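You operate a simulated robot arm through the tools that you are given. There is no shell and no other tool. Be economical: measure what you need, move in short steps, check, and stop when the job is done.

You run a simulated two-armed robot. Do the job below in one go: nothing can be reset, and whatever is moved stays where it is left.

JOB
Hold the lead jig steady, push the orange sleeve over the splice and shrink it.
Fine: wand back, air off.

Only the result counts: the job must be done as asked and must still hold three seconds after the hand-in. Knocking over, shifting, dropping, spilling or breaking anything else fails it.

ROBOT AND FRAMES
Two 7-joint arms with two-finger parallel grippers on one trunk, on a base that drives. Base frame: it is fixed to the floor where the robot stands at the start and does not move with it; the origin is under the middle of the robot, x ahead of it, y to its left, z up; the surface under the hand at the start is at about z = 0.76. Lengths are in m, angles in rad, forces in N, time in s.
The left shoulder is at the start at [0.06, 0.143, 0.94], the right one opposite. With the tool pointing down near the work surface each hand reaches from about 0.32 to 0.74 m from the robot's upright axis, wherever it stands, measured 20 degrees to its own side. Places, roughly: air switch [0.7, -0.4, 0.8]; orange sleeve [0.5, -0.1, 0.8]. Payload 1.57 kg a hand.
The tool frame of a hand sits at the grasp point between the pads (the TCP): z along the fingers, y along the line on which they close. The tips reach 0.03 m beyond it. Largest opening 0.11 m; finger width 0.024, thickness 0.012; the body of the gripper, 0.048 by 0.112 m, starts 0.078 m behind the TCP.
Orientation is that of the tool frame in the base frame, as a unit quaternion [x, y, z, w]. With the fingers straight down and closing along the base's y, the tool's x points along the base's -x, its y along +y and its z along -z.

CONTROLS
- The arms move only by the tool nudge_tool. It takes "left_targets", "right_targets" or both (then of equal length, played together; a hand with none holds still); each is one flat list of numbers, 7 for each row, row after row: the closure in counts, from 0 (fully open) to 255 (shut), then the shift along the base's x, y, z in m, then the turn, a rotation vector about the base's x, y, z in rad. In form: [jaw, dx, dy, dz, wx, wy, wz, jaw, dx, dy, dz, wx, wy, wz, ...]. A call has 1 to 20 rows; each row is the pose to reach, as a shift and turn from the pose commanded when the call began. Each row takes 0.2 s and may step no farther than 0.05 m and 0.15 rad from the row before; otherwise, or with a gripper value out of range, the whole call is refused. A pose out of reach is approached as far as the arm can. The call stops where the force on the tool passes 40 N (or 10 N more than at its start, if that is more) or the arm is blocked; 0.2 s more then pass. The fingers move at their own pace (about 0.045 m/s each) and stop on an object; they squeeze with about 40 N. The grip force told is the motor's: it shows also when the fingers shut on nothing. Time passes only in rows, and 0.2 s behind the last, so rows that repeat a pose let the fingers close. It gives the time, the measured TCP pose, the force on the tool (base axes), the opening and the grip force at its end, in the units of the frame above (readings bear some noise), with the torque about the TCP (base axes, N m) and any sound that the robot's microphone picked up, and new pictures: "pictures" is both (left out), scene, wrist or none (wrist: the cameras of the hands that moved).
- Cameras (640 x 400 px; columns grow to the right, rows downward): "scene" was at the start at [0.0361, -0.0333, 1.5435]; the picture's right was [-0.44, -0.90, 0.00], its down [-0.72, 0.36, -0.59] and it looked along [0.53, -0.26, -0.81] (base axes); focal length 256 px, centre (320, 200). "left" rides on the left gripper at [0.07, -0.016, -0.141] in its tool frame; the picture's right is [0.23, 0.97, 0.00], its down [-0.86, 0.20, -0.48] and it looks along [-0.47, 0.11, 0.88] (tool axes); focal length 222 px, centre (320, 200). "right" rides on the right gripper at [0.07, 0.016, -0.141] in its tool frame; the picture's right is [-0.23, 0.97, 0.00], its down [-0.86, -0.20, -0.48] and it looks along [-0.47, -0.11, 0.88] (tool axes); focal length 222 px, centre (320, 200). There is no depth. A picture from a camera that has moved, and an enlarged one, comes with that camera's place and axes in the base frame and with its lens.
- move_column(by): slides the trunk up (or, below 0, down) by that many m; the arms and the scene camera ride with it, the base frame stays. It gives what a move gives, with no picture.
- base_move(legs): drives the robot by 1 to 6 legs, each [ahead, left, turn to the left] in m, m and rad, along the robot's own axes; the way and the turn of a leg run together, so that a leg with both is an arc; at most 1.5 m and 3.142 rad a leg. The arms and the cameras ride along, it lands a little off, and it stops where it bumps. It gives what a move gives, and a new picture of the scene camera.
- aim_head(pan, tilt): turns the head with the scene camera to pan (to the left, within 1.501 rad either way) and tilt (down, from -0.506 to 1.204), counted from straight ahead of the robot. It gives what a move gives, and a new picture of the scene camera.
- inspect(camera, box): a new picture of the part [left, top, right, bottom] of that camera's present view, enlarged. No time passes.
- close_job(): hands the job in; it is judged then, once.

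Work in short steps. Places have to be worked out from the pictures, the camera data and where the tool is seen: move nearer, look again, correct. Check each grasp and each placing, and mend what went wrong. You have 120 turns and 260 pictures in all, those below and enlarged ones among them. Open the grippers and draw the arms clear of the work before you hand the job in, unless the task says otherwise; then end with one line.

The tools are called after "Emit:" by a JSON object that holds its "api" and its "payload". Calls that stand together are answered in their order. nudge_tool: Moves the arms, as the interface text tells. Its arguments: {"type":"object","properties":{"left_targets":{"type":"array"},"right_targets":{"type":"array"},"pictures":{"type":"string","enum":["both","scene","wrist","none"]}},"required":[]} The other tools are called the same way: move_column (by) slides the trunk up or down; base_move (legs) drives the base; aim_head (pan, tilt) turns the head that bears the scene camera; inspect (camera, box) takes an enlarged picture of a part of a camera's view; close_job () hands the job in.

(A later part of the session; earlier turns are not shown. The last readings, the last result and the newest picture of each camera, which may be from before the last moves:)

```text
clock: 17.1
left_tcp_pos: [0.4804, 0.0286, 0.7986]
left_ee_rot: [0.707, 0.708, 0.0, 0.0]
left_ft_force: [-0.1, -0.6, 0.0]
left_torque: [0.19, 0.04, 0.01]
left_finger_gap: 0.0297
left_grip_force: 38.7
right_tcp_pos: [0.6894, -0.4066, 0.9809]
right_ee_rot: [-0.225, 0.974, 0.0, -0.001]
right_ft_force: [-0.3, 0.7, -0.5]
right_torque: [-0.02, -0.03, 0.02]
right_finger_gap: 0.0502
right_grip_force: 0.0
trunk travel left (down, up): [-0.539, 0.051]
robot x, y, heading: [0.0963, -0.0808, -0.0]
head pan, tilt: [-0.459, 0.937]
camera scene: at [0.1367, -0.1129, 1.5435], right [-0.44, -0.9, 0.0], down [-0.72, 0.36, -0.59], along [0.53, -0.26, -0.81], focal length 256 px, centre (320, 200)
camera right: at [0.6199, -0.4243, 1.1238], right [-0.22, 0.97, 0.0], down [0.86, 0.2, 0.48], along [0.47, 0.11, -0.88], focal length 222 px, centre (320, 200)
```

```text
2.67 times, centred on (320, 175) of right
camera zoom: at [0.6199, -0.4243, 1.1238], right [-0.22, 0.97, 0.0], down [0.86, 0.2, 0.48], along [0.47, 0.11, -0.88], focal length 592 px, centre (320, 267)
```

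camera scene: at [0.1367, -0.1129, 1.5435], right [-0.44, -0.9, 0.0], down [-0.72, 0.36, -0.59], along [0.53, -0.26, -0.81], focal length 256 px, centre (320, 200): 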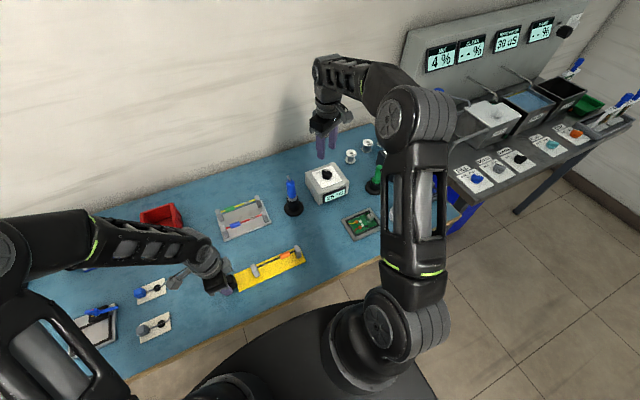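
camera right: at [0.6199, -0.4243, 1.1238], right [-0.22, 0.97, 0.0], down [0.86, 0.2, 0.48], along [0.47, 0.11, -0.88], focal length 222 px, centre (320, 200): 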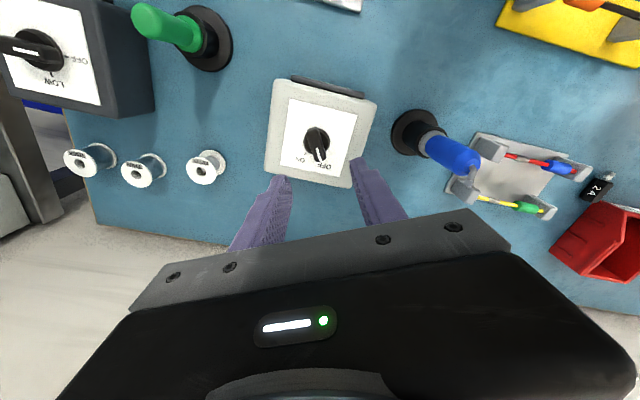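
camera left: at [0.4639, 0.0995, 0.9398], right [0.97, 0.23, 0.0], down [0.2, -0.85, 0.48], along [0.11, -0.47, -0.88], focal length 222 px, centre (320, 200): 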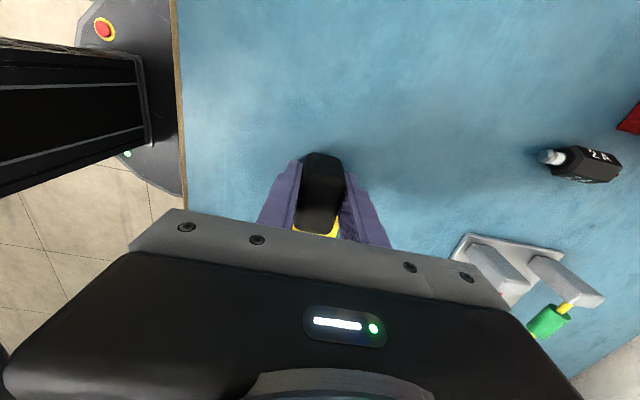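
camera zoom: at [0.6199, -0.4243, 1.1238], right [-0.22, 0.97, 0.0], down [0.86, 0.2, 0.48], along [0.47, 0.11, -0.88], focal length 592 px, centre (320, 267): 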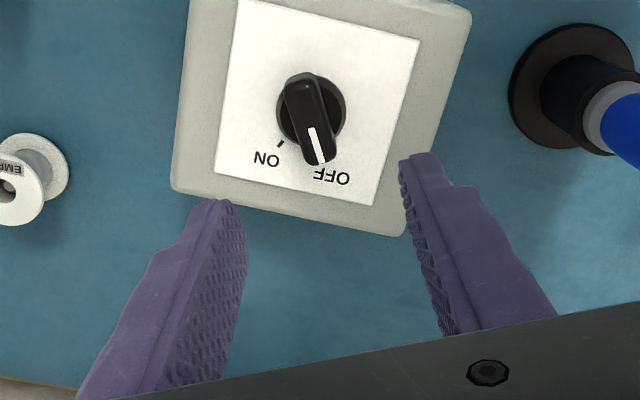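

Knob centre ≈[0.688,-0.412]; ON mark at about -25°, so a turn of about -0.93 rad. I lower over it.

Emit:
{"api": "nudge_tool", "payload": {"right_targets": [139, -0.001, -0.005, -0.04, 0, 0, 0.01, 139, -0.001, -0.005, -0.08, 0, 0, 0.01, 139, -0.001, -0.005, -0.1, 0, 0, 0.01, 139, -0.001, -0.005, -0.113, 0, 0, 0.01, 139, -0.001, -0.005, -0.113, 0, 0, 0.01], "pictures": "wrist"}}

Emit:
{"api": "inspect", "payload": {"camera": "right", "box": [220, 100, 420, 250]}}

```text
clock: 18.3
left_tcp_pos: [0.4806, 0.0286, 0.7973]
left_ee_rot: [0.706, 0.708, 0.0, 0.0]
left_ft_force: [-0.2, 0.7, 0.3]
left_torque: [0.2, 0.0, -0.01]
left_finger_gap: 0.0295
left_grip_force: 39.0
right_tcp_pos: [0.6868, -0.4139, 0.8685]
right_ee_rot: [-0.23, 0.973, 0.0, 0.0]
right_ft_force: [-0.4, -0.9, -0.5]
right_torque: [0.02, -0.03, 0.0]
right_finger_gap: 0.0502
right_grip_force: 0.0
trunk travel left (down, up): [-0.539, 0.051]
robot x, y, heading: [0.1002, -0.0805, 0.005]
head pan, tilt: [-0.459, 0.937]
camera right: at [0.6175, -0.4296, 1.011], right [-0.23, 0.97, 0.0], down [0.85, 0.21, 0.48], along [0.47, 0.11, -0.88], focal length 222 px, centre (320, 200)
```

right: 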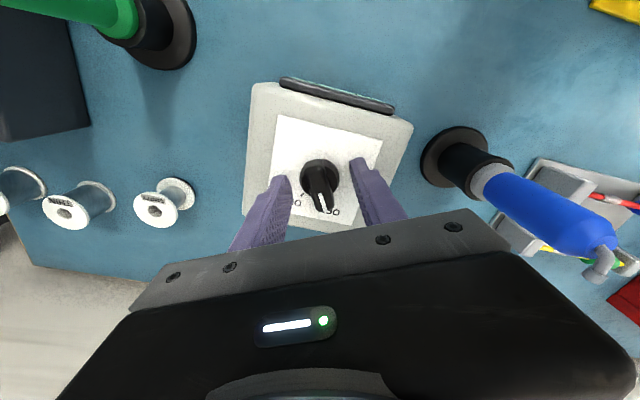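

```text
2.67 times, centred on (320, 175) of right
camera zoom: at [0.6175, -0.4296, 1.011], right [-0.23, 0.97, 0.0], down [0.85, 0.21, 0.48], along [0.47, 0.11, -0.88], focal length 592 px, centre (320, 267)
```

zoom: 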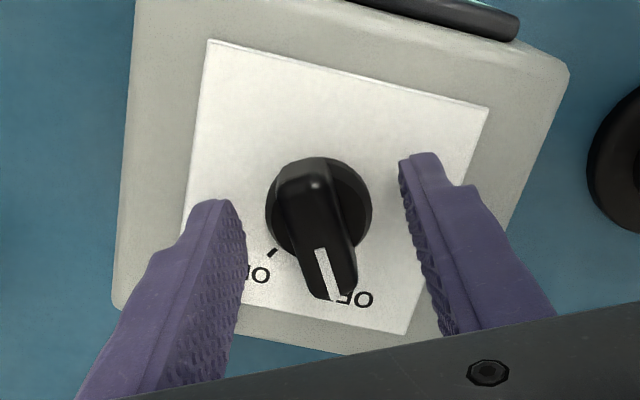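

Bar is between the fingers and aligned; I close on it gently.

Emit:
{"api": "nudge_tool", "payload": {"right_targets": [170, 0, 0, 0, 0, 0, 0, 200, 0, 0, 0, 0, 0, 0, 230, 0, 0, 0, 0, 0, 0, 255, 0, 0, 0, 0, 0, 0, 255, 0, 0, 0, 0, 0, 0], "pictures": "wrist"}}

```text
clock: 19.5
left_tcp_pos: [0.4801, 0.0284, 0.798]
left_ee_rot: [0.707, 0.707, 0.0, 0.0]
left_ft_force: [-0.5, 1.6, 2.1]
left_torque: [-0.42, -0.01, -0.05]
left_finger_gap: 0.0298
left_grip_force: 39.2
right_tcp_pos: [0.6878, -0.4142, 0.8697]
right_ee_rot: [-0.231, 0.973, 0.0, 0.0]
right_ft_force: [1.8, -6.0, -0.9]
right_torque: [-0.14, 0.02, 0.01]
right_finger_gap: 0.0159
right_grip_force: 31.5
trunk travel left (down, up): [-0.539, 0.051]
robot x, y, heading: [0.0996, -0.0805, -0.001]
head pan, tilt: [-0.459, 0.937]
camera right: at [0.6176, -0.4305, 1.0111], right [-0.23, 0.97, 0.0], down [0.85, 0.21, 0.48], along [0.47, 0.11, -0.88], focal length 222 px, centre (320, 200)
```

right: 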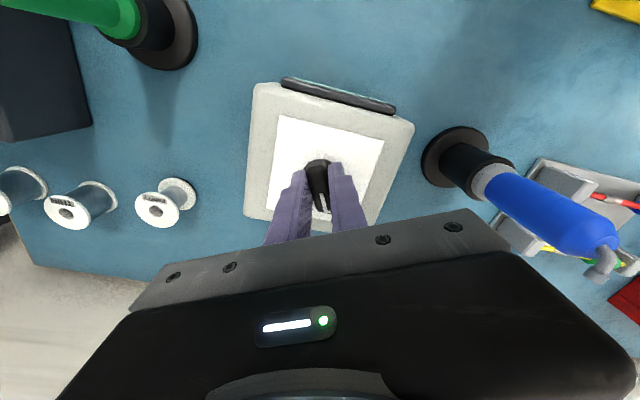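

Gripped (16 mm). I turn it -0.93 rad about the vertical.

Emit:
{"api": "nudge_tool", "payload": {"right_targets": [255, 0, -0.001, 0, 0, 0, -0.13, 255, 0, -0.001, 0, 0, 0, -0.26, 255, 0, -0.001, 0, 0, 0, -0.39, 255, 0, -0.001, 0, 0, 0, -0.52, 255, 0, -0.001, 0, 0, 0, -0.65, 255, 0, -0.001, 0, 0, 0, -0.78, 255, 0, -0.001, 0, 0, 0, -0.86, 255, 0, -0.001, 0, 0, 0, -0.93, 255, 0, -0.001, 0, 0, 0, -0.93], "pictures": "both"}}

Emit:
{"api": "inspect", "payload": {"camera": "right", "box": [220, 80, 420, 230]}}

```text
clock: 21.5
left_tcp_pos: [0.48, 0.0305, 0.7973]
left_ee_rot: [0.707, 0.707, -0.002, 0.001]
left_ft_force: [-1.1, -2.5, 3.3]
left_torque: [0.0, 0.07, -0.03]
left_finger_gap: 0.0298
left_grip_force: 39.2
right_tcp_pos: [0.6873, -0.4108, 0.8686]
right_ee_rot: [0.23, 0.973, 0.0, -0.001]
right_ft_force: [-5.0, 20.8, -9.4]
right_torque: [0.09, -0.33, 0.02]
right_finger_gap: 0.0158
right_grip_force: 30.9
trunk travel left (down, up): [-0.539, 0.051]
robot x, y, heading: [0.1006, -0.0803, 0.0]
head pan, tilt: [-0.459, 0.937]
camera scene: at [0.1366, -0.1111, 1.5435], right [-0.44, -0.9, 0.0], down [-0.72, 0.35, -0.59], along [0.53, -0.26, -0.81], focal length 256 px, centre (320, 200)
camera right: at [0.6326, -0.3657, 1.0114], right [0.64, 0.77, 0.0], down [0.68, -0.56, 0.48], along [0.37, -0.3, -0.88], focal length 222 px, centre (320, 200)
```

scene: 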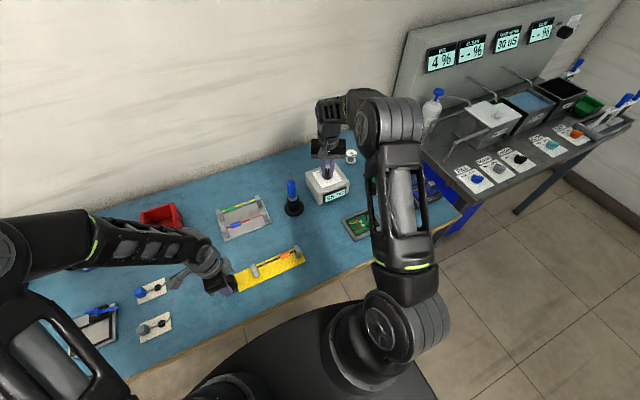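
right: 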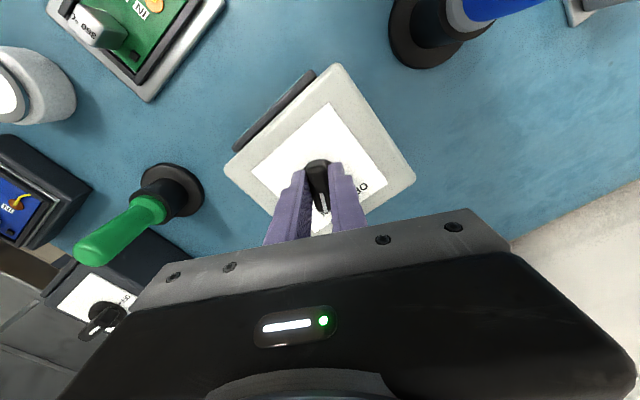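

```text
2.67 times, centred on (320, 155) of right
camera zoom: at [0.6326, -0.3657, 1.0114], right [0.64, 0.77, 0.0], down [0.68, -0.56, 0.48], along [0.37, -0.3, -0.88], focal length 592 px, centre (320, 320)
```

zoom: 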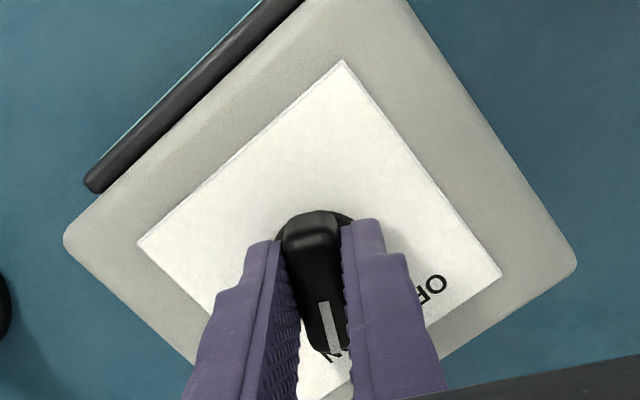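

The knob followed to the ON side. I release and rise, then read the display.

Emit:
{"api": "nudge_tool", "payload": {"right_targets": [200, 0, 0.003, 0, 0, 0, -0.93, 139, 0, 0.003, 0, 0, 0, -0.93], "pictures": "none"}}

```text
refused: row 1 steps farther than a row can; nothing moved
```

Turn must be zero relative to the present pose; corrected.

Emit:
{"api": "nudge_tool", "payload": {"right_targets": [200, 0, 0, 0, 0, 0, 0, 139, 0, 0, 0, 0, 0, 0, 139, 0, 0, 0, 0, 0, 0, 139, 0, 0, 0.04, 0, 0, 0, 139, 0, 0, 0.08, 0, 0, 0, 139, 0, 0, 0.115, 0, 0, 0], "pictures": "wrist"}}

Emit:
{"api": "inspect", "payload": {"camera": "scene", "box": [280, 150, 360, 220]}}

Emit:
{"api": "inspect", "payload": {"camera": "right", "box": [220, 80, 420, 230]}}

```text
clock: 22.9
left_tcp_pos: [0.4804, 0.0286, 0.796]
left_ee_rot: [0.706, 0.708, 0.0, 0.0]
left_ft_force: [-0.4, 0.2, 2.5]
left_torque: [0.11, -0.04, -0.03]
left_finger_gap: 0.0295
left_grip_force: 39.5
right_tcp_pos: [0.6883, -0.4153, 0.9847]
right_ee_rot: [0.23, 0.973, 0.0, 0.0]
right_ft_force: [0.2, 0.9, 0.2]
right_torque: [0.0, -0.01, 0.02]
right_finger_gap: 0.0503
right_grip_force: 0.1
trunk travel left (down, up): [-0.539, 0.051]
robot x, y, heading: [0.1009, -0.0795, 0.002]
head pan, tilt: [-0.459, 0.937]
camera right: at [0.6332, -0.3697, 1.1279], right [0.64, 0.77, 0.0], down [0.67, -0.56, 0.48], along [0.37, -0.31, -0.88], focal length 222 px, centre (320, 200)
```

right: 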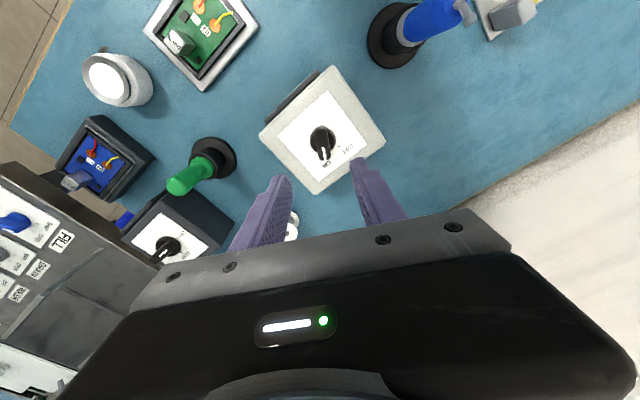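

```text
5.71 times, centred on (320, 185) of scene
camera zoom: at [0.1364, -0.1128, 1.5435], right [-0.44, -0.9, 0.0], down [-0.72, 0.36, -0.59], along [0.53, -0.26, -0.81], focal length 1466 px, centre (320, 286)
```

zoom: 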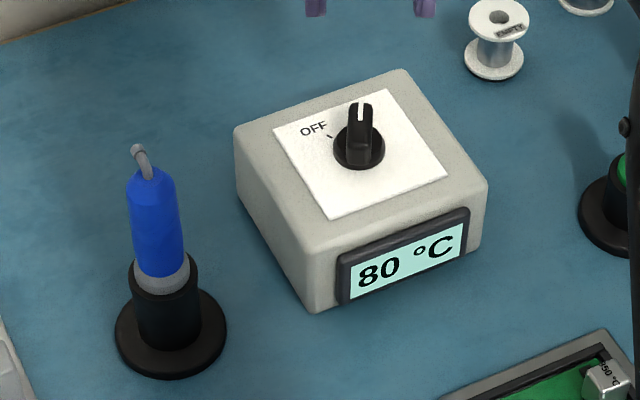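

```text
2.67 times, centred on (320, 155) of right
camera zoom: at [0.6332, -0.3697, 1.1279], right [0.64, 0.77, 0.0], down [0.67, -0.56, 0.48], along [0.37, -0.31, -0.88], focal length 592 px, centre (320, 320)
```

zoom: 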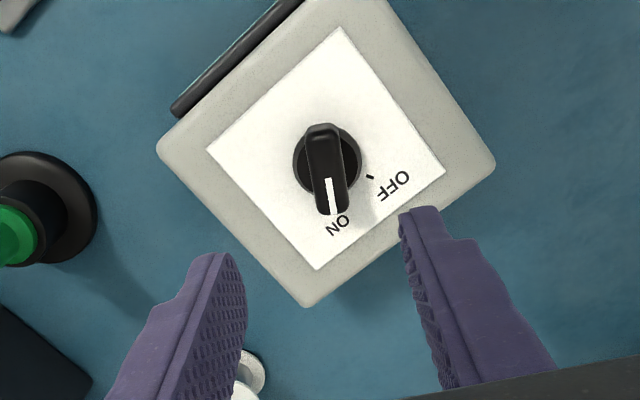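

Display climbs (80 °C): air is on. Wand axis ≈[0.660,-0.262], top ≈0.91 with the cable stub bending to +x. I move above it, closing along y.

Emit:
{"api": "nudge_tool", "payload": {"right_targets": [93, 0, 0.02, 0.02, 0, 0, 0.1, 93, -0.01, 0.055, 0.02, 0, 0, 0.2, 93, -0.02, 0.09, 0.02, 0, 0, 0.3, 93, -0.025, 0.125, 0.02, 0, 0, 0.4, 93, -0.028, 0.153, 0.02, 0, 0, 0.465, 93, -0.028, 0.153, 0.02, 0, 0, 0.465], "pictures": "both"}}

Emit:
{"api": "inspect", "payload": {"camera": "right", "box": [220, 80, 420, 230]}}

Emit:
{"api": "inspect", "payload": {"camera": "scene", "box": [270, 120, 360, 220]}}

```text
clock: 24.3
left_tcp_pos: [0.4796, 0.029, 0.7978]
left_ee_rot: [0.707, 0.708, 0.0, 0.0]
left_ft_force: [-0.1, -0.5, 0.9]
left_torque: [0.1, 0.02, -0.03]
left_finger_gap: 0.0296
left_grip_force: 39.3
right_tcp_pos: [0.6592, -0.2623, 1.0048]
right_ee_rot: [-0.001, 1.0, 0.001, 0.0]
right_ft_force: [-0.4, -0.1, -0.1]
right_torque: [-0.01, 0.0, 0.0]
right_finger_gap: 0.0701
right_grip_force: 0.1
trunk travel left (down, up): [-0.539, 0.051]
robot x, y, heading: [0.0989, -0.0803, 0.002]
head pan, tilt: [-0.459, 0.937]
camera scene: at [0.1367, -0.1129, 1.5435], right [-0.44, -0.9, 0.0], down [-0.72, 0.36, -0.59], along [0.53, -0.26, -0.81], focal length 256 px, centre (320, 200)
camera right: at [0.5892, -0.2456, 1.1472], right [0.23, 0.97, 0.0], down [0.86, -0.2, 0.48], along [0.47, -0.11, -0.88], focal length 222 px, centre (320, 200)
```

scene: 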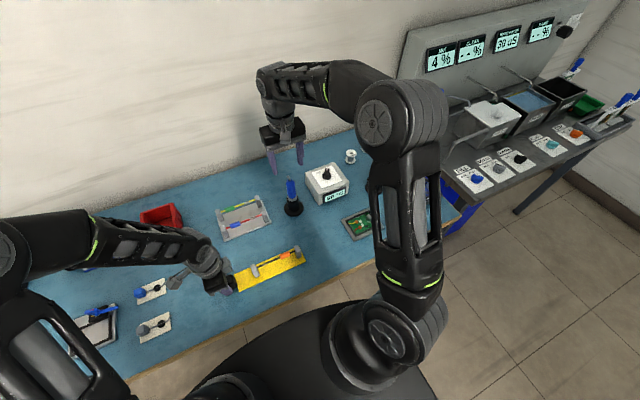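
right: 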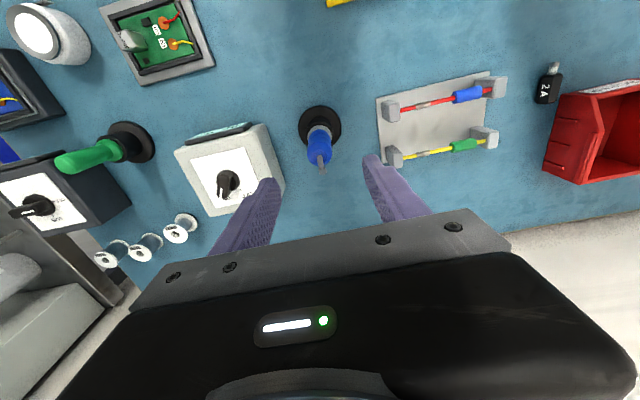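

```text
2.67 times, centred on (320, 155) of right
camera zoom: at [0.5892, -0.2456, 1.1472], right [0.23, 0.97, 0.0], down [0.86, -0.2, 0.48], along [0.47, -0.11, -0.88], focal length 592 px, centre (320, 320)
```

zoom: 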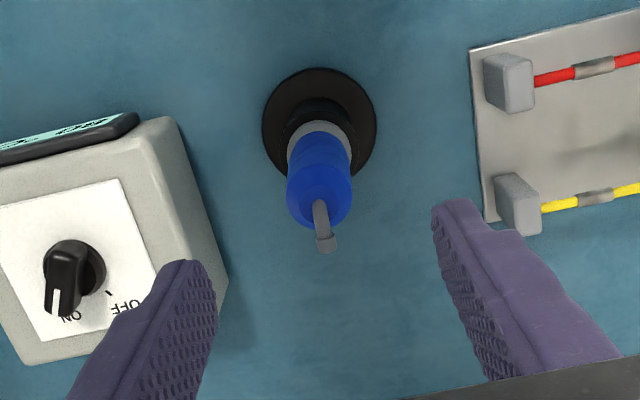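

```text
4.00 times, centred on (315, 170) of scene
camera zoom: at [0.1367, -0.1129, 1.5435], right [-0.44, -0.9, 0.0], down [-0.72, 0.36, -0.59], along [0.53, -0.26, -0.81], focal length 1026 px, centre (340, 320)
```

zoom: 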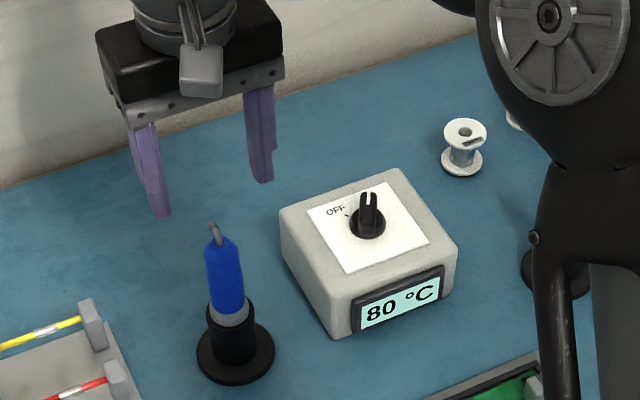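

The wand is exactly under the hand. I descend to z≈0.885 and grip it.

Emit:
{"api": "nudge_tool", "payload": {"right_targets": [93, 0, 0, -0.045, 0, 0, 0, 93, 0, 0, -0.085, 0, 0, 0, 93, 0, 0, -0.12, 0, 0, 0, 93, 0, 0, -0.12, 0, 0, 0, 160, 0, 0, -0.12, 0, 0, 0, 200, 0, 0, -0.12, 0, 0, 0, 255, 0, 0, -0.12, 0, 0, 0, 255, 0, 0, -0.12, 0, 0, 0, 255, 0, 0, -0.12, 0, 0, 0], "pictures": "wrist"}}

Emit:
{"api": "inspect", "payload": {"camera": "scene", "box": [270, 120, 360, 220]}}

```text
clock: 26.3
left_tcp_pos: [0.4803, 0.0296, 0.7974]
left_ee_rot: [0.706, 0.708, -0.001, -0.001]
left_ft_force: [-0.5, 1.5, -0.8]
left_torque: [0.17, 0.03, -0.03]
left_finger_gap: 0.0296
left_grip_force: 39.4
right_tcp_pos: [0.66, -0.261, 0.8841]
right_ee_rot: [-0.001, 1.0, 0.0, 0.0]
right_ft_force: [0.2, 0.7, 0.7]
right_torque: [0.06, -0.01, 0.02]
right_finger_gap: 0.0284
right_grip_force: 36.0
trunk travel left (down, up): [-0.539, 0.051]
robot x, y, heading: [0.1003, -0.0794, -0.002]
head pan, tilt: [-0.459, 0.937]
camera right: at [0.5907, -0.2462, 1.0268], right [0.23, 0.97, 0.0], down [0.86, -0.2, 0.48], along [0.47, -0.11, -0.88], focal length 222 px, centre (320, 200)
```

right: 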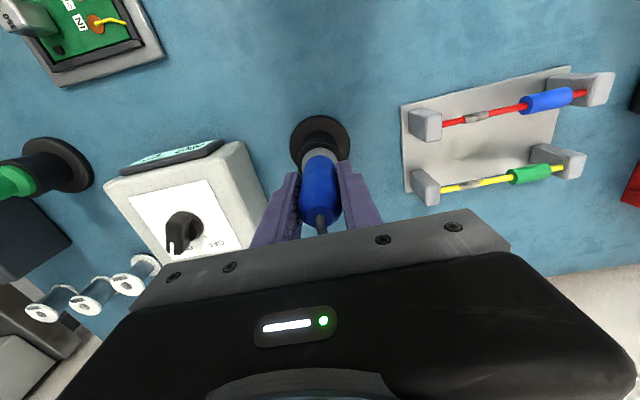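

```text
4.00 times, centred on (315, 170) of scene
camera zoom: at [0.1367, -0.1128, 1.5435], right [-0.44, -0.9, 0.0], down [-0.72, 0.36, -0.59], along [0.53, -0.26, -0.81], focal length 1026 px, centre (340, 320)
```

zoom: 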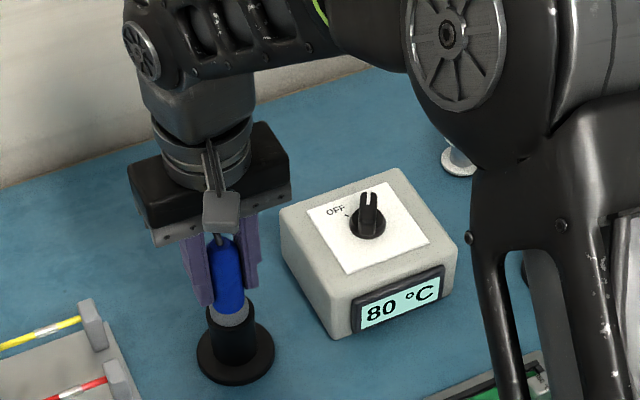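

Wand gripped (28 mm). I lift it straight out of the holder.

Emit:
{"api": "nudge_tool", "payload": {"right_targets": [255, 0, 0, 0.02, 0, 0, 0, 255, 0, 0, 0.05, 0, 0, 0, 255, 0, 0, 0.085, 0, 0, 0, 255, 0, 0, 0.12, 0, 0, 0, 255, 0, 0, 0.14, 0, 0, 0], "pictures": "both"}}

Emit:
{"api": "inspect", "payload": {"camera": "scene", "box": [250, 120, 360, 220]}}

Emit:
{"api": "inspect", "payload": {"camera": "right", "box": [220, 80, 420, 230]}}

```text
clock: 27.5
left_tcp_pos: [0.4806, 0.0283, 0.7973]
left_ee_rot: [0.706, 0.708, 0.0, 0.0]
left_ft_force: [0.2, 0.2, 1.2]
left_torque: [0.14, -0.04, -0.01]
left_finger_gap: 0.0296
left_grip_force: 39.2
right_tcp_pos: [0.6588, -0.2621, 1.0228]
right_ee_rot: [0.0, 1.0, 0.0, 0.0]
right_ft_force: [-0.2, -0.4, -0.8]
right_torque: [0.02, 0.0, -0.02]
right_finger_gap: 0.0284
right_grip_force: 39.0
trunk travel left (down, up): [-0.539, 0.051]
robot x, y, heading: [0.0998, -0.0804, -0.003]
head pan, tilt: [-0.459, 0.937]
camera scene: at [0.1367, -0.1128, 1.5435], right [-0.44, -0.9, 0.0], down [-0.72, 0.36, -0.59], along [0.53, -0.26, -0.81], focal length 256 px, centre (320, 200)
camera right: at [0.5892, -0.2472, 1.166], right [0.23, 0.97, 0.0], down [0.86, -0.2, 0.48], along [0.47, -0.11, -0.88], focal length 222 px, centre (320, 200)
```

scene: 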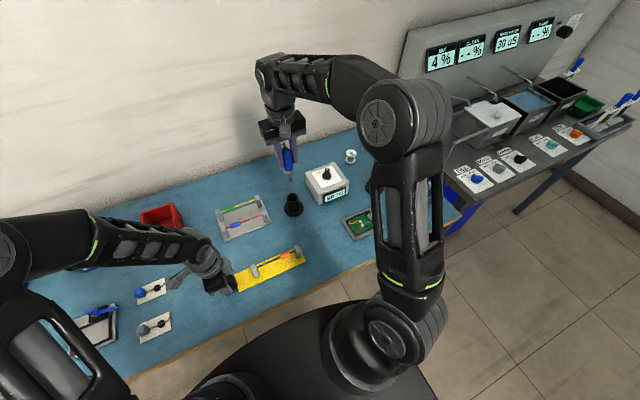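
right: 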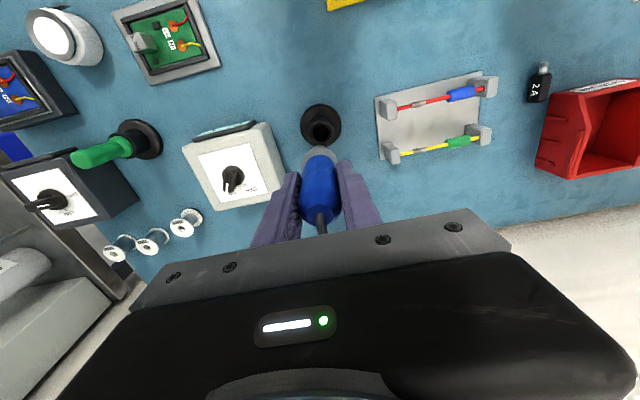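

```text
4.00 times, centred on (305, 170) of scene
camera zoom: at [0.1367, -0.1128, 1.5435], right [-0.44, -0.9, 0.0], down [-0.72, 0.36, -0.59], along [0.53, -0.26, -0.81], focal length 1026 px, centre (380, 320)
```

zoom: 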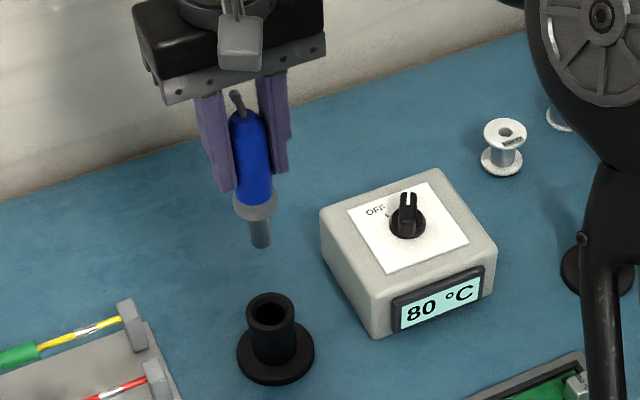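

```text
2.67 times, centred on (320, 155) of right
camera zoom: at [0.5892, -0.2472, 1.166], right [0.23, 0.97, 0.0], down [0.86, -0.2, 0.48], along [0.47, -0.11, -0.88], focal length 592 px, centre (320, 320)
```

zoom: 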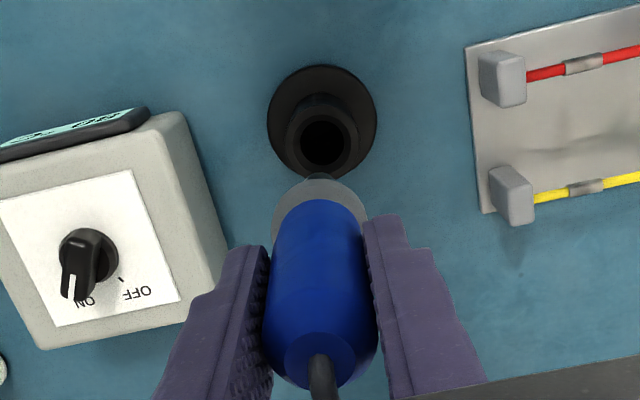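

Nozzle is straight, its tip ≈0.114 m below the TCP. I carry it over the sleeve, staying high.

Emit:
{"api": "nudge_tool", "payload": {"right_targets": [255, -0.03, 0.017, 0, 0, 0, 0, 255, -0.06, 0.034, 0, 0, 0, 0, 255, -0.09, 0.051, 0, 0, 0, 0, 255, -0.12, 0.068, 0, 0, 0, 0, 255, -0.15, 0.085, 0, 0, 0, 0, 255, -0.179, 0.1015, -0.01, 0, 0, 0, 255, -0.179, 0.1015, -0.04, 0, 0, 0], "pictures": "both"}}

Emit:
{"api": "inspect", "payload": {"camera": "scene", "box": [220, 190, 320, 290]}}

Emit:
{"api": "inspect", "payload": {"camera": "right", "box": [220, 60, 420, 230]}}

```text
clock: 29.1
left_tcp_pos: [0.4805, 0.029, 0.7985]
left_ee_rot: [0.707, 0.707, 0.001, 0.0]
left_ft_force: [-1.1, 0.3, 0.3]
left_torque: [-0.21, -0.03, -0.16]
left_finger_gap: 0.0295
left_grip_force: 38.9
right_tcp_pos: [0.4818, -0.1594, 0.9835]
right_ee_rot: [0.0, 1.0, 0.0, 0.0]
right_ft_force: [-0.4, 0.5, -0.7]
right_torque: [0.02, 0.03, 0.0]
right_finger_gap: 0.0286
right_grip_force: 38.8
trunk travel left (down, up): [-0.539, 0.051]
robot x, y, heading: [0.0996, -0.0763, 0.004]
head pan, tilt: [-0.459, 0.937]
camera scene: at [0.1367, -0.1128, 1.5436], right [-0.44, -0.9, 0.0], down [-0.72, 0.36, -0.59], along [0.53, -0.26, -0.81], focal length 256 px, centre (320, 200)
camera right: at [0.4105, -0.1436, 1.1262], right [0.23, 0.97, 0.0], down [0.86, -0.2, 0.48], along [0.47, -0.11, -0.88], focal length 222 px, centre (320, 200)
```

scene: 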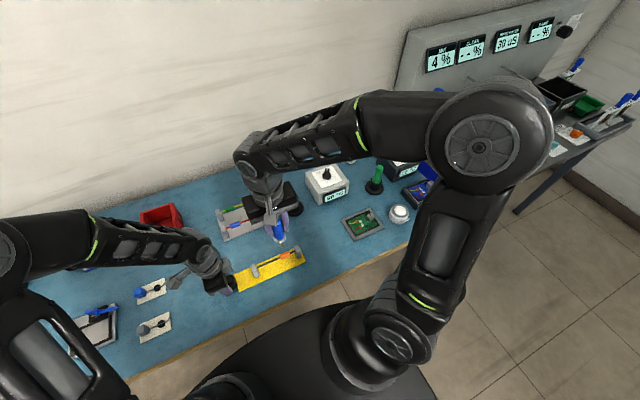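
right: 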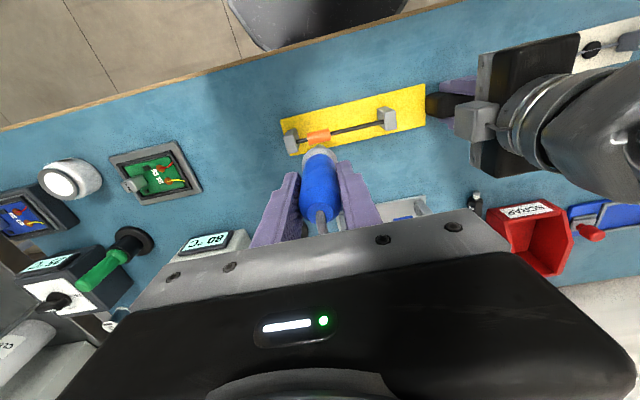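

```text
4.00 times, centred on (270, 240) of scene
camera zoom: at [0.1367, -0.1128, 1.5436], right [-0.44, -0.9, 0.0], down [-0.72, 0.36, -0.59], along [0.53, -0.26, -0.81], focal length 1026 px, centre (520, 40)
```

zoom: 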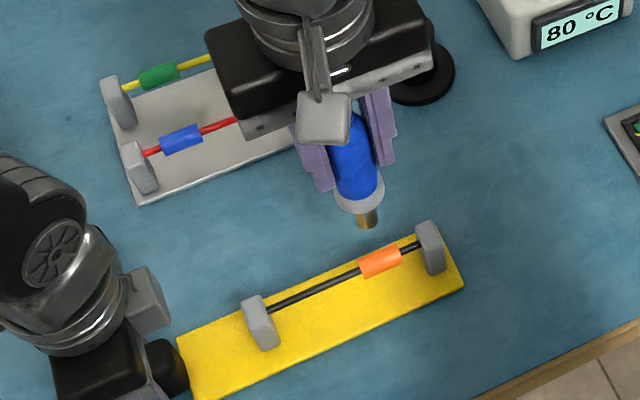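

```text
2.35 times, centred on (320, 145) of right
camera zoom: at [0.4105, -0.1436, 1.1262], right [0.23, 0.97, 0.0], down [0.86, -0.2, 0.48], along [0.47, -0.11, -0.88], focal length 523 px, centre (320, 329)
```

zoom: 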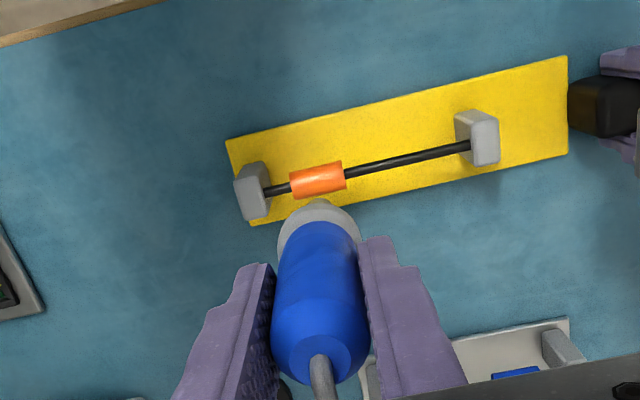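

Nozzle glows warm and sits over the sleeve, tip z≈0.867. I lower 0.03 m and hold a couple of seconds.

Emit:
{"api": "nudge_tool", "payload": {"right_targets": [255, -0.001, -0.001, -0.015, 0, 0, 0, 255, -0.001, -0.001, -0.03, 0, 0, 0, 255, -0.001, -0.001, -0.03, 0, 0, 0, 255, -0.001, -0.001, -0.03, 0, 0, 0, 255, -0.001, -0.001, -0.03, 0, 0, 0, 255, -0.001, -0.001, -0.03, 0, 0, 0, 255, -0.001, -0.001, -0.03, 0, 0, 0, 255, -0.001, -0.001, -0.03, 0, 0, 0], "pictures": "none"}}

Emit:
{"api": "inspect", "payload": {"camera": "scene", "box": [220, 190, 320, 290]}}

Emit:
{"api": "inspect", "payload": {"camera": "right", "box": [220, 60, 420, 230]}}

```text
clock: 30.9
left_tcp_pos: [0.4792, 0.0303, 0.7966]
left_ee_rot: [0.706, 0.708, 0.0, 0.0]
left_ft_force: [-1.0, 0.6, -0.3]
left_torque: [0.09, 0.02, -0.06]
left_finger_gap: 0.0297
left_grip_force: 39.3
right_tcp_pos: [0.4797, -0.1591, 0.9538]
right_ee_rot: [0.001, 1.0, -0.001, 0.0]
right_ft_force: [0.4, -0.2, -0.3]
right_torque: [0.0, -0.02, 0.02]
right_finger_gap: 0.0286
right_grip_force: 38.0
trunk travel left (down, up): [-0.539, 0.051]
robot x, y, heading: [0.1009, -0.0796, -0.0]
head pan, tilt: [-0.459, 0.937]
```

```text
4.00 times, centred on (270, 240) of scene
camera zoom: at [0.1366, -0.1128, 1.5435], right [-0.44, -0.9, 0.0], down [-0.72, 0.36, -0.59], along [0.53, -0.26, -0.81], focal length 1026 px, centre (520, 40)
```

zoom: 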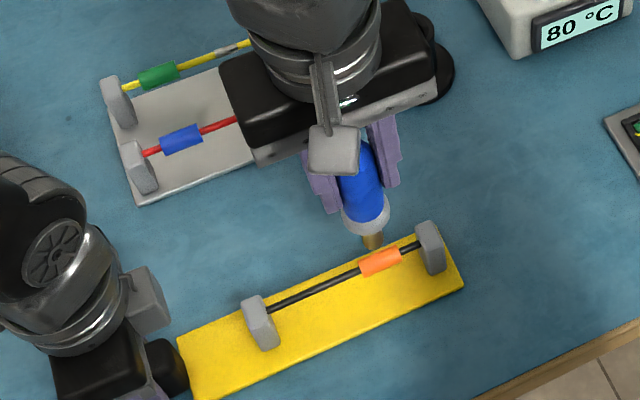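

```text
2.35 times, centred on (320, 145) of right
camera zoom: at [0.4099, -0.1441, 1.0969], right [0.23, 0.97, 0.0], down [0.86, -0.2, 0.48], along [0.47, -0.11, -0.88], focal length 523 px, centre (320, 329)
```

zoom: 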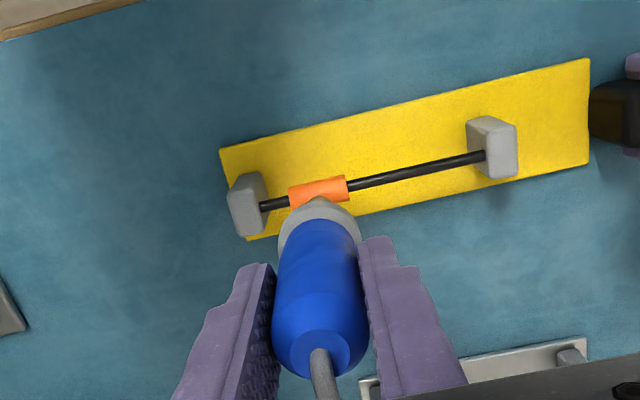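

The sleeve seems to be thinning. I sweep ±1 cm along its length for a little over two seconds and look again.

Emit:
{"api": "nudge_tool", "payload": {"right_targets": [255, 0, 0.004, 0, 0, 0, 0, 255, 0, 0.008, 0, 0, 0, 0, 255, 0, 0.008, 0, 0, 0, 0, 255, 0, 0.004, 0, 0, 0, 0, 255, 0, 0, 0, 0, 0, 0, 255, 0, -0.004, 0, 0, 0, 0, 255, 0, -0.009, 0, 0, 0, 0, 255, 0, -0.009, 0, 0, 0, 0, 255, 0, -0.004, 0, 0, 0, 0, 255, 0, 0, 0, 0, 0, 0], "pictures": "none"}}

Emit:
{"api": "inspect", "payload": {"camera": "scene", "box": [240, 225, 300, 275]}}

Emit:
{"api": "inspect", "payload": {"camera": "right", "box": [260, 90, 380, 170]}}

```text
clock: 33.1
left_tcp_pos: [0.4799, 0.03, 0.7969]
left_ee_rot: [0.706, 0.708, 0.0, 0.0]
left_ft_force: [-0.3, 0.7, 0.3]
left_torque: [-0.02, 0.0, -0.02]
left_finger_gap: 0.0298
left_grip_force: 39.2
right_tcp_pos: [0.4797, -0.1597, 0.954]
right_ee_rot: [0.0, 1.0, 0.0, 0.001]
right_ft_force: [-0.1, 0.3, -1.5]
right_torque: [0.02, -0.03, 0.01]
right_finger_gap: 0.0287
right_grip_force: 38.6
trunk travel left (down, up): [-0.539, 0.051]
robot x, y, heading: [0.1006, -0.0806, 0.003]
head pan, tilt: [-0.459, 0.937]
```

```text
8.00 times, centred on (270, 250) of scene
camera zoom: at [0.1367, -0.1128, 1.5435], right [-0.44, -0.9, 0.0], down [-0.72, 0.36, -0.59], along [0.53, -0.26, -0.81], focal length 2052 px, centre (720, -200)
```

zoom: 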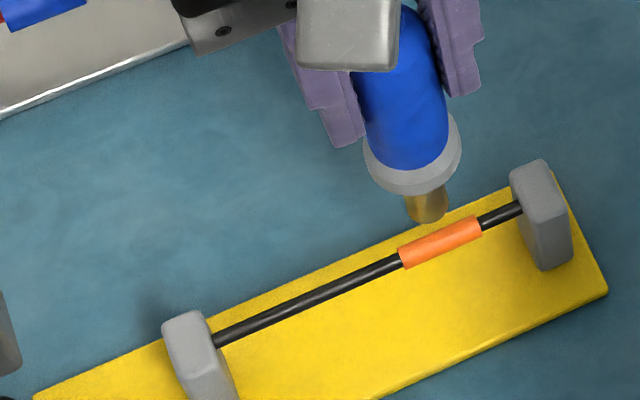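

```text
5.00 times, centred on (320, 130) of right
camera zoom: at [0.4102, -0.1441, 1.0963], right [0.23, 0.97, 0.0], down [0.85, -0.2, 0.48], along [0.47, -0.11, -0.88], focal length 1111 px, centre (320, 550)
```

zoom: 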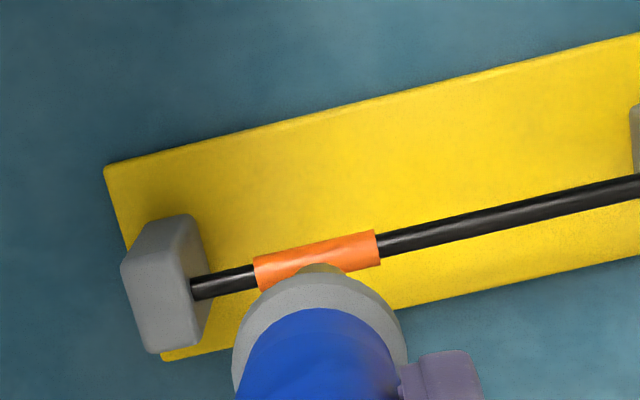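

Clearly shrunk, nearly to the wire. I hold about one second more and compare.

Emit:
{"api": "nudge_tool", "payload": {"right_targets": [255, 0, 0.005, 0, 0, 0, 0, 255, 0, 0.005, 0, 0, 0, 0, 255, 0, 0, 0, 0, 0, 0, 255, 0, -0.006, 0, 0, 0, 0, 255, 0, -0.006, 0, 0, 0, 0, 255, 0, 0, 0, 0, 0, 0], "pictures": "none"}}

Emit:
{"api": "inspect", "payload": {"camera": "scene", "box": [240, 225, 300, 275]}}

Emit:
{"api": "inspect", "payload": {"camera": "right", "box": [260, 90, 380, 170]}}

```text
clock: 34.5
left_tcp_pos: [0.4797, 0.0285, 0.7977]
left_ee_rot: [0.707, 0.708, 0.0, 0.0]
left_ft_force: [0.2, 0.3, 0.2]
left_torque: [-0.15, 0.0, -0.06]
left_finger_gap: 0.0297
left_grip_force: 39.3
right_tcp_pos: [0.4792, -0.1614, 0.9541]
right_ee_rot: [0.0, 1.0, -0.001, 0.0]
right_ft_force: [0.6, -0.3, -0.8]
right_torque: [-0.02, -0.02, 0.01]
right_finger_gap: 0.0284
right_grip_force: 38.5
trunk travel left (down, up): [-0.539, 0.051]
robot x, y, heading: [0.1015, -0.0785, 0.003]
head pan, tilt: [-0.459, 0.937]
```

```text
8.00 times, centred on (270, 250) of scene
camera zoom: at [0.1367, -0.1128, 1.5435], right [-0.44, -0.9, 0.0], down [-0.72, 0.36, -0.59], along [0.53, -0.26, -0.81], focal length 2052 px, centre (720, -200)
```

zoom: 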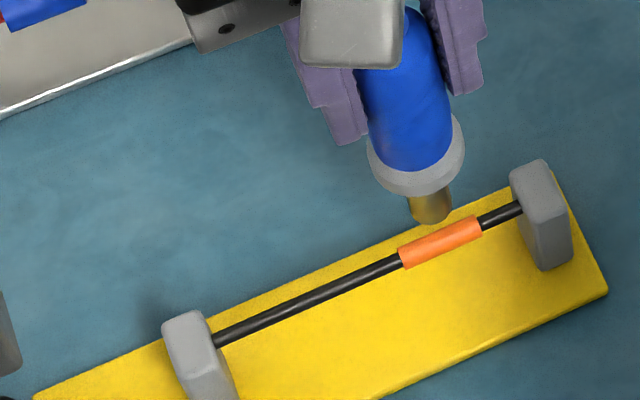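

```text
5.00 times, centred on (320, 130) of right
camera zoom: at [0.4104, -0.1452, 1.0966], right [0.23, 0.97, 0.0], down [0.85, -0.2, 0.48], along [0.47, -0.11, -0.88], focal length 1111 px, centre (320, 550)
```

zoom: 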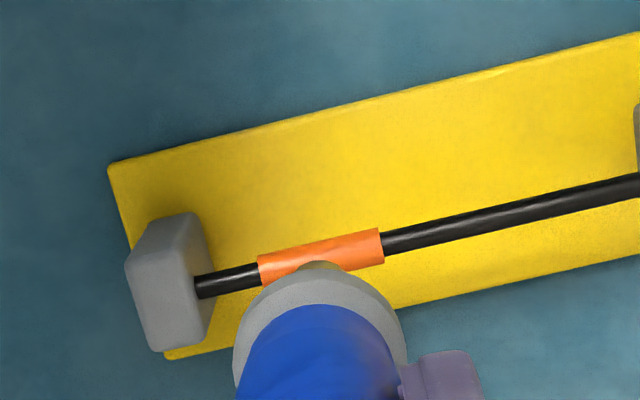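

No further change: the sleeve is fully shrunk over the splice. I carry the wand back above its holder by retracing the path.

Emit:
{"api": "nudge_tool", "payload": {"right_targets": [255, 0, 0, 0.035, 0, 0, 0, 255, 0, 0, 0.07, 0, 0, 0, 255, 0.03, -0.017, 0.07, 0, 0, 0, 255, 0.06, -0.034, 0.07, 0, 0, 0, 255, 0.09, -0.051, 0.07, 0, 0, 0, 255, 0.12, -0.068, 0.07, 0, 0, 0, 255, 0.15, -0.085, 0.07, 0, 0, 0, 255, 0.18, -0.1005, 0.07, 0, 0, 0, 255, 0.18, -0.1005, 0.07, 0, 0, 0], "pictures": "wrist"}}

Emit:
{"api": "inspect", "payload": {"camera": "right", "box": [220, 80, 420, 230]}}

Emit:
{"api": "inspect", "payload": {"camera": "scene", "box": [250, 120, 360, 220]}}

```text
clock: 36.5
left_tcp_pos: [0.4809, 0.0294, 0.7972]
left_ee_rot: [0.706, 0.708, -0.001, 0.0]
left_ft_force: [-1.1, 0.9, 1.5]
left_torque: [0.03, 0.04, -0.02]
left_finger_gap: 0.0299
left_grip_force: 39.5
right_tcp_pos: [0.6589, -0.2613, 1.0223]
right_ee_rot: [0.0, 1.0, -0.001, 0.0]
right_ft_force: [0.4, -0.1, 0.0]
right_torque: [0.0, 0.03, -0.05]
right_finger_gap: 0.0286
right_grip_force: 38.4
trunk travel left (down, up): [-0.539, 0.051]
robot x, y, heading: [0.0999, -0.0787, 0.002]
head pan, tilt: [-0.459, 0.937]
camera right: at [0.5902, -0.2458, 1.1652], right [0.23, 0.97, 0.0], down [0.86, -0.2, 0.48], along [0.47, -0.11, -0.88], focal length 222 px, centre (320, 200)
```

right: 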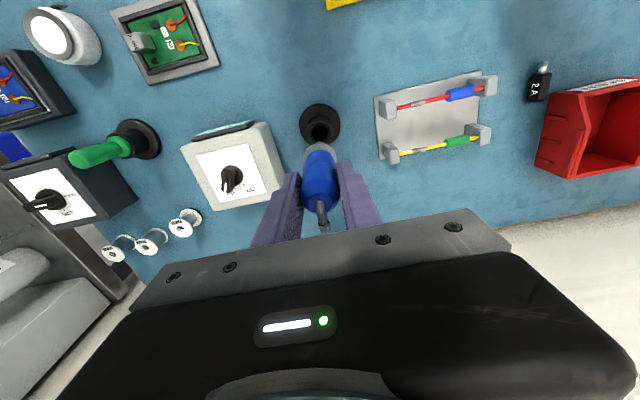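

```text
2.67 times, centred on (320, 155) of right
camera zoom: at [0.5902, -0.2458, 1.1652], right [0.23, 0.97, 0.0], down [0.86, -0.2, 0.48], along [0.47, -0.11, -0.88], focal length 592 px, centre (320, 320)
```

zoom: 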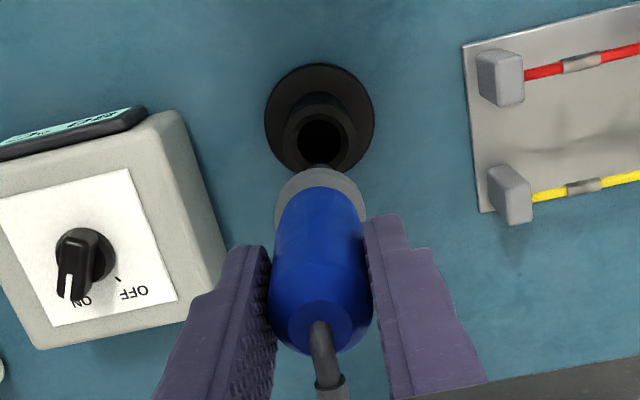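

```text
4.00 times, centred on (305, 170) of scene
camera zoom: at [0.1368, -0.1129, 1.5435], right [-0.44, -0.9, 0.0], down [-0.72, 0.36, -0.59], along [0.53, -0.26, -0.81], focal length 1026 px, centre (380, 320)
```

zoom: 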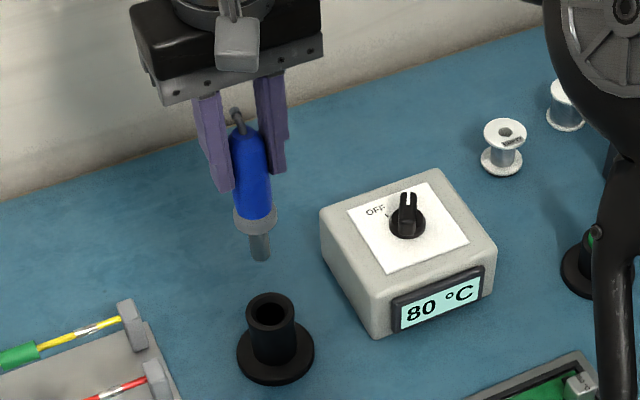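

The wand has slipped about 2 cm down in the grip (tip z≈0.89) but is upright over the hole. I lower 0.10 m and check.

Emit:
{"api": "nudge_tool", "payload": {"right_targets": [255, 0, 0, -0.03, 0, 0, 0, 255, 0, 0, -0.06, 0, 0, 0, 255, 0, 0, -0.08, 0, 0, 0, 255, 0, 0, -0.1, 0, 0, 0], "pictures": "none"}}

Emit:
{"api": "inspect", "payload": {"camera": "right", "box": [220, 80, 420, 230]}}

Emit:
{"api": "inspect", "payload": {"camera": "scene", "box": [250, 130, 360, 220]}}

```text
clock: 37.5
left_tcp_pos: [0.4803, 0.0288, 0.7968]
left_ee_rot: [0.706, 0.708, 0.0, 0.0]
left_ft_force: [-0.5, 0.6, 1.2]
left_torque: [0.01, -0.01, -0.06]
left_finger_gap: 0.0297
left_grip_force: 39.2
right_tcp_pos: [0.6579, -0.2619, 0.9241]
right_ee_rot: [0.0, 1.0, 0.001, 0.0]
right_ft_force: [0.6, -0.6, -1.5]
right_torque: [0.01, 0.0, 0.01]
right_finger_gap: 0.0289
right_grip_force: 38.3
trunk travel left (down, up): [-0.539, 0.051]
robot x, y, heading: [0.0985, -0.0817, -0.002]
head pan, tilt: [-0.459, 0.937]
```

```text
2.67 times, centred on (320, 155) of right
camera zoom: at [0.5888, -0.2465, 1.0667], right [0.23, 0.97, 0.0], down [0.85, -0.2, 0.48], along [0.47, -0.11, -0.88], focal length 592 px, centre (320, 320)
```

zoom: 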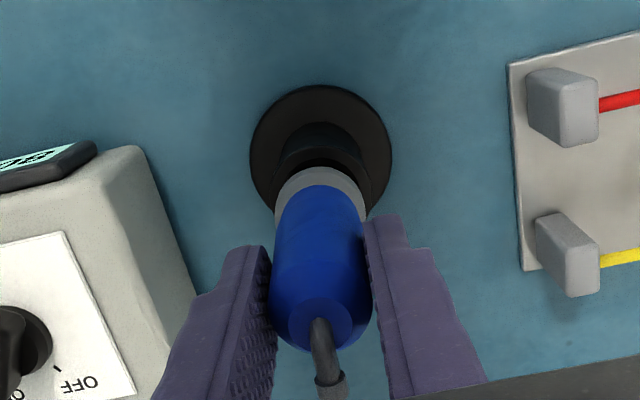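

```text
4.44 times, centred on (305, 175) of scene
camera zoom: at [0.1368, -0.1128, 1.5435], right [-0.44, -0.9, 0.0], down [-0.72, 0.36, -0.59], along [0.53, -0.26, -0.81], focal length 1140 px, centre (387, 311)
```

zoom: 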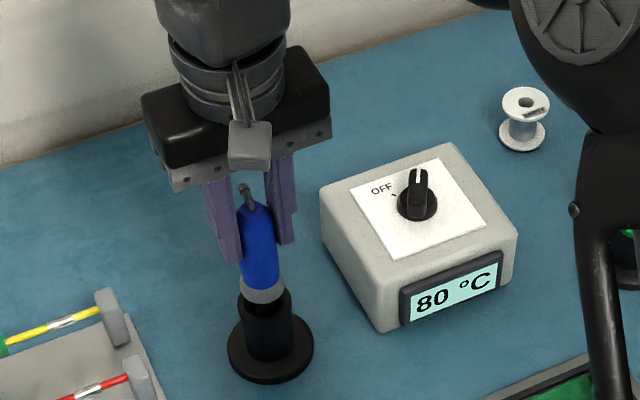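

Nozzle is inside the holder and the collar just above its rim. I lower slowly until it seats.

Emit:
{"api": "nudge_tool", "payload": {"right_targets": [255, 0, 0, -0.006, 0, 0, 0, 255, 0, 0, -0.012, 0, 0, 0, 255, 0, 0, -0.017, 0, 0, 0, 255, 0, 0, -0.021, 0, 0, 0], "pictures": "none"}}

Emit:
{"api": "inspect", "payload": {"camera": "scene", "box": [250, 130, 360, 220]}}

```text
clock: 38.5
left_tcp_pos: [0.4796, 0.028, 0.7976]
left_ee_rot: [0.707, 0.708, 0.0, 0.001]
left_ft_force: [-0.1, -0.2, 0.0]
left_torque: [0.24, 0.04, 0.01]
left_finger_gap: 0.0296
left_grip_force: 38.6
right_tcp_pos: [0.6582, -0.2624, 0.9045]
right_ee_rot: [0.0, 1.0, 0.001, 0.002]
right_ft_force: [-1.4, -2.7, 12.4]
right_torque: [-0.43, 0.26, -0.01]
right_finger_gap: 0.0287
right_grip_force: 38.8
trunk travel left (down, up): [-0.539, 0.051]
robot x, y, heading: [0.0982, -0.0811, 0.004]
head pan, tilt: [-0.459, 0.937]
```

```text
4.44 times, centred on (305, 175) of scene
camera zoom: at [0.1356, -0.1127, 1.5438], right [-0.44, -0.9, 0.0], down [-0.72, 0.36, -0.59], along [0.53, -0.26, -0.81], focal length 1140 px, centre (387, 311)
```

zoom: 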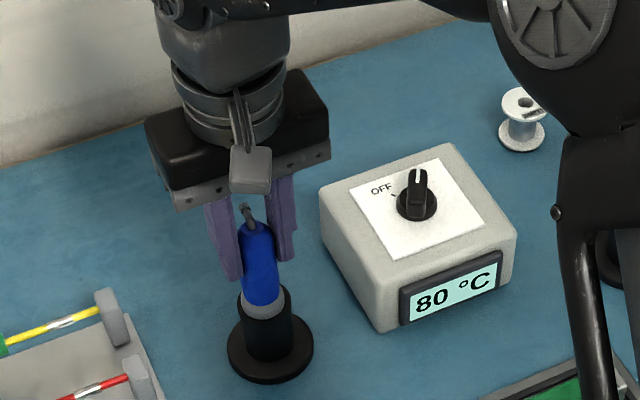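

Seated (12 N upward, same look as at the start). I open and rise.

Emit:
{"api": "nudge_tool", "payload": {"right_targets": [180, 0, 0, 0.001, 0, 0, 0, 140, 0, 0, 0.001, 0, 0, 0, 93, 0, 0, 0.001, 0, 0, 0, 93, 0, 0, 0.001, 0, 0, 0, 93, 0, 0, 0.04, 0, 0, 0, 93, 0, 0, 0.08, 0, 0, 0, 93, 0, 0, 0.11, 0, 0, 0], "pictures": "wrist"}}

Emit:
{"api": "inspect", "payload": {"camera": "scene", "box": [250, 130, 360, 220]}}

```text
clock: 40.1
left_tcp_pos: [0.4808, 0.0297, 0.7982]
left_ee_rot: [0.707, 0.707, 0.0, -0.001]
left_ft_force: [-1.2, 1.2, 1.4]
left_torque: [-0.25, -0.07, -0.03]
left_finger_gap: 0.0298
left_grip_force: 39.6
right_tcp_pos: [0.6601, -0.2605, 1.0121]
right_ee_rot: [0.0, 1.0, 0.0, 0.001]
right_ft_force: [-0.5, -0.5, -0.5]
right_torque: [-0.01, -0.02, 0.01]
right_finger_gap: 0.0695
right_grip_force: 0.0
trunk travel left (down, up): [-0.539, 0.051]
robot x, y, heading: [0.0994, -0.0829, 0.003]
head pan, tilt: [-0.459, 0.937]
camera right: at [0.5901, -0.2452, 1.1553], right [0.23, 0.97, 0.0], down [0.86, -0.2, 0.48], along [0.47, -0.11, -0.88], focal length 222 px, centre (320, 200)
```

right: 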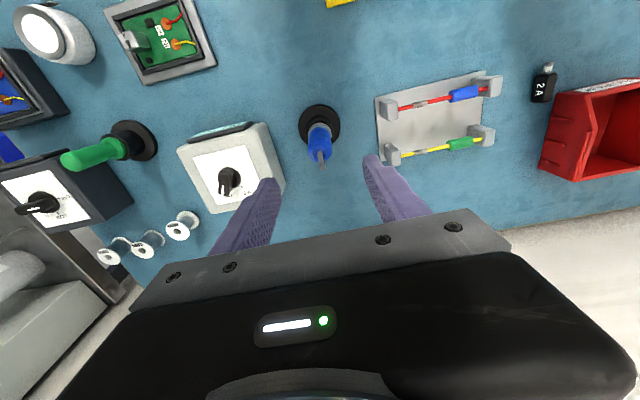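

```text
4.44 times, centred on (305, 175) of scene
camera zoom: at [0.1365, -0.1127, 1.5435], right [-0.44, -0.9, 0.0], down [-0.72, 0.36, -0.59], along [0.53, -0.26, -0.81], focal length 1140 px, centre (387, 311)
```

zoom: 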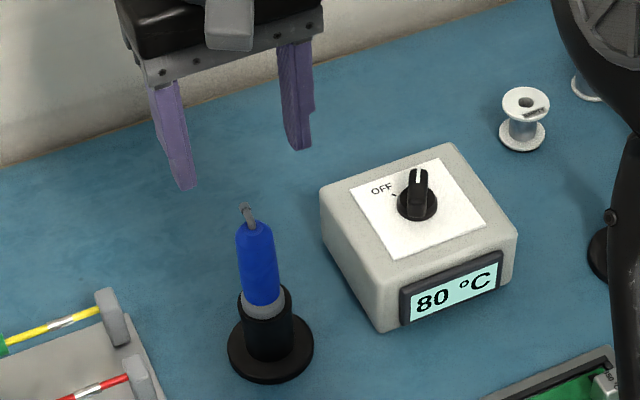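

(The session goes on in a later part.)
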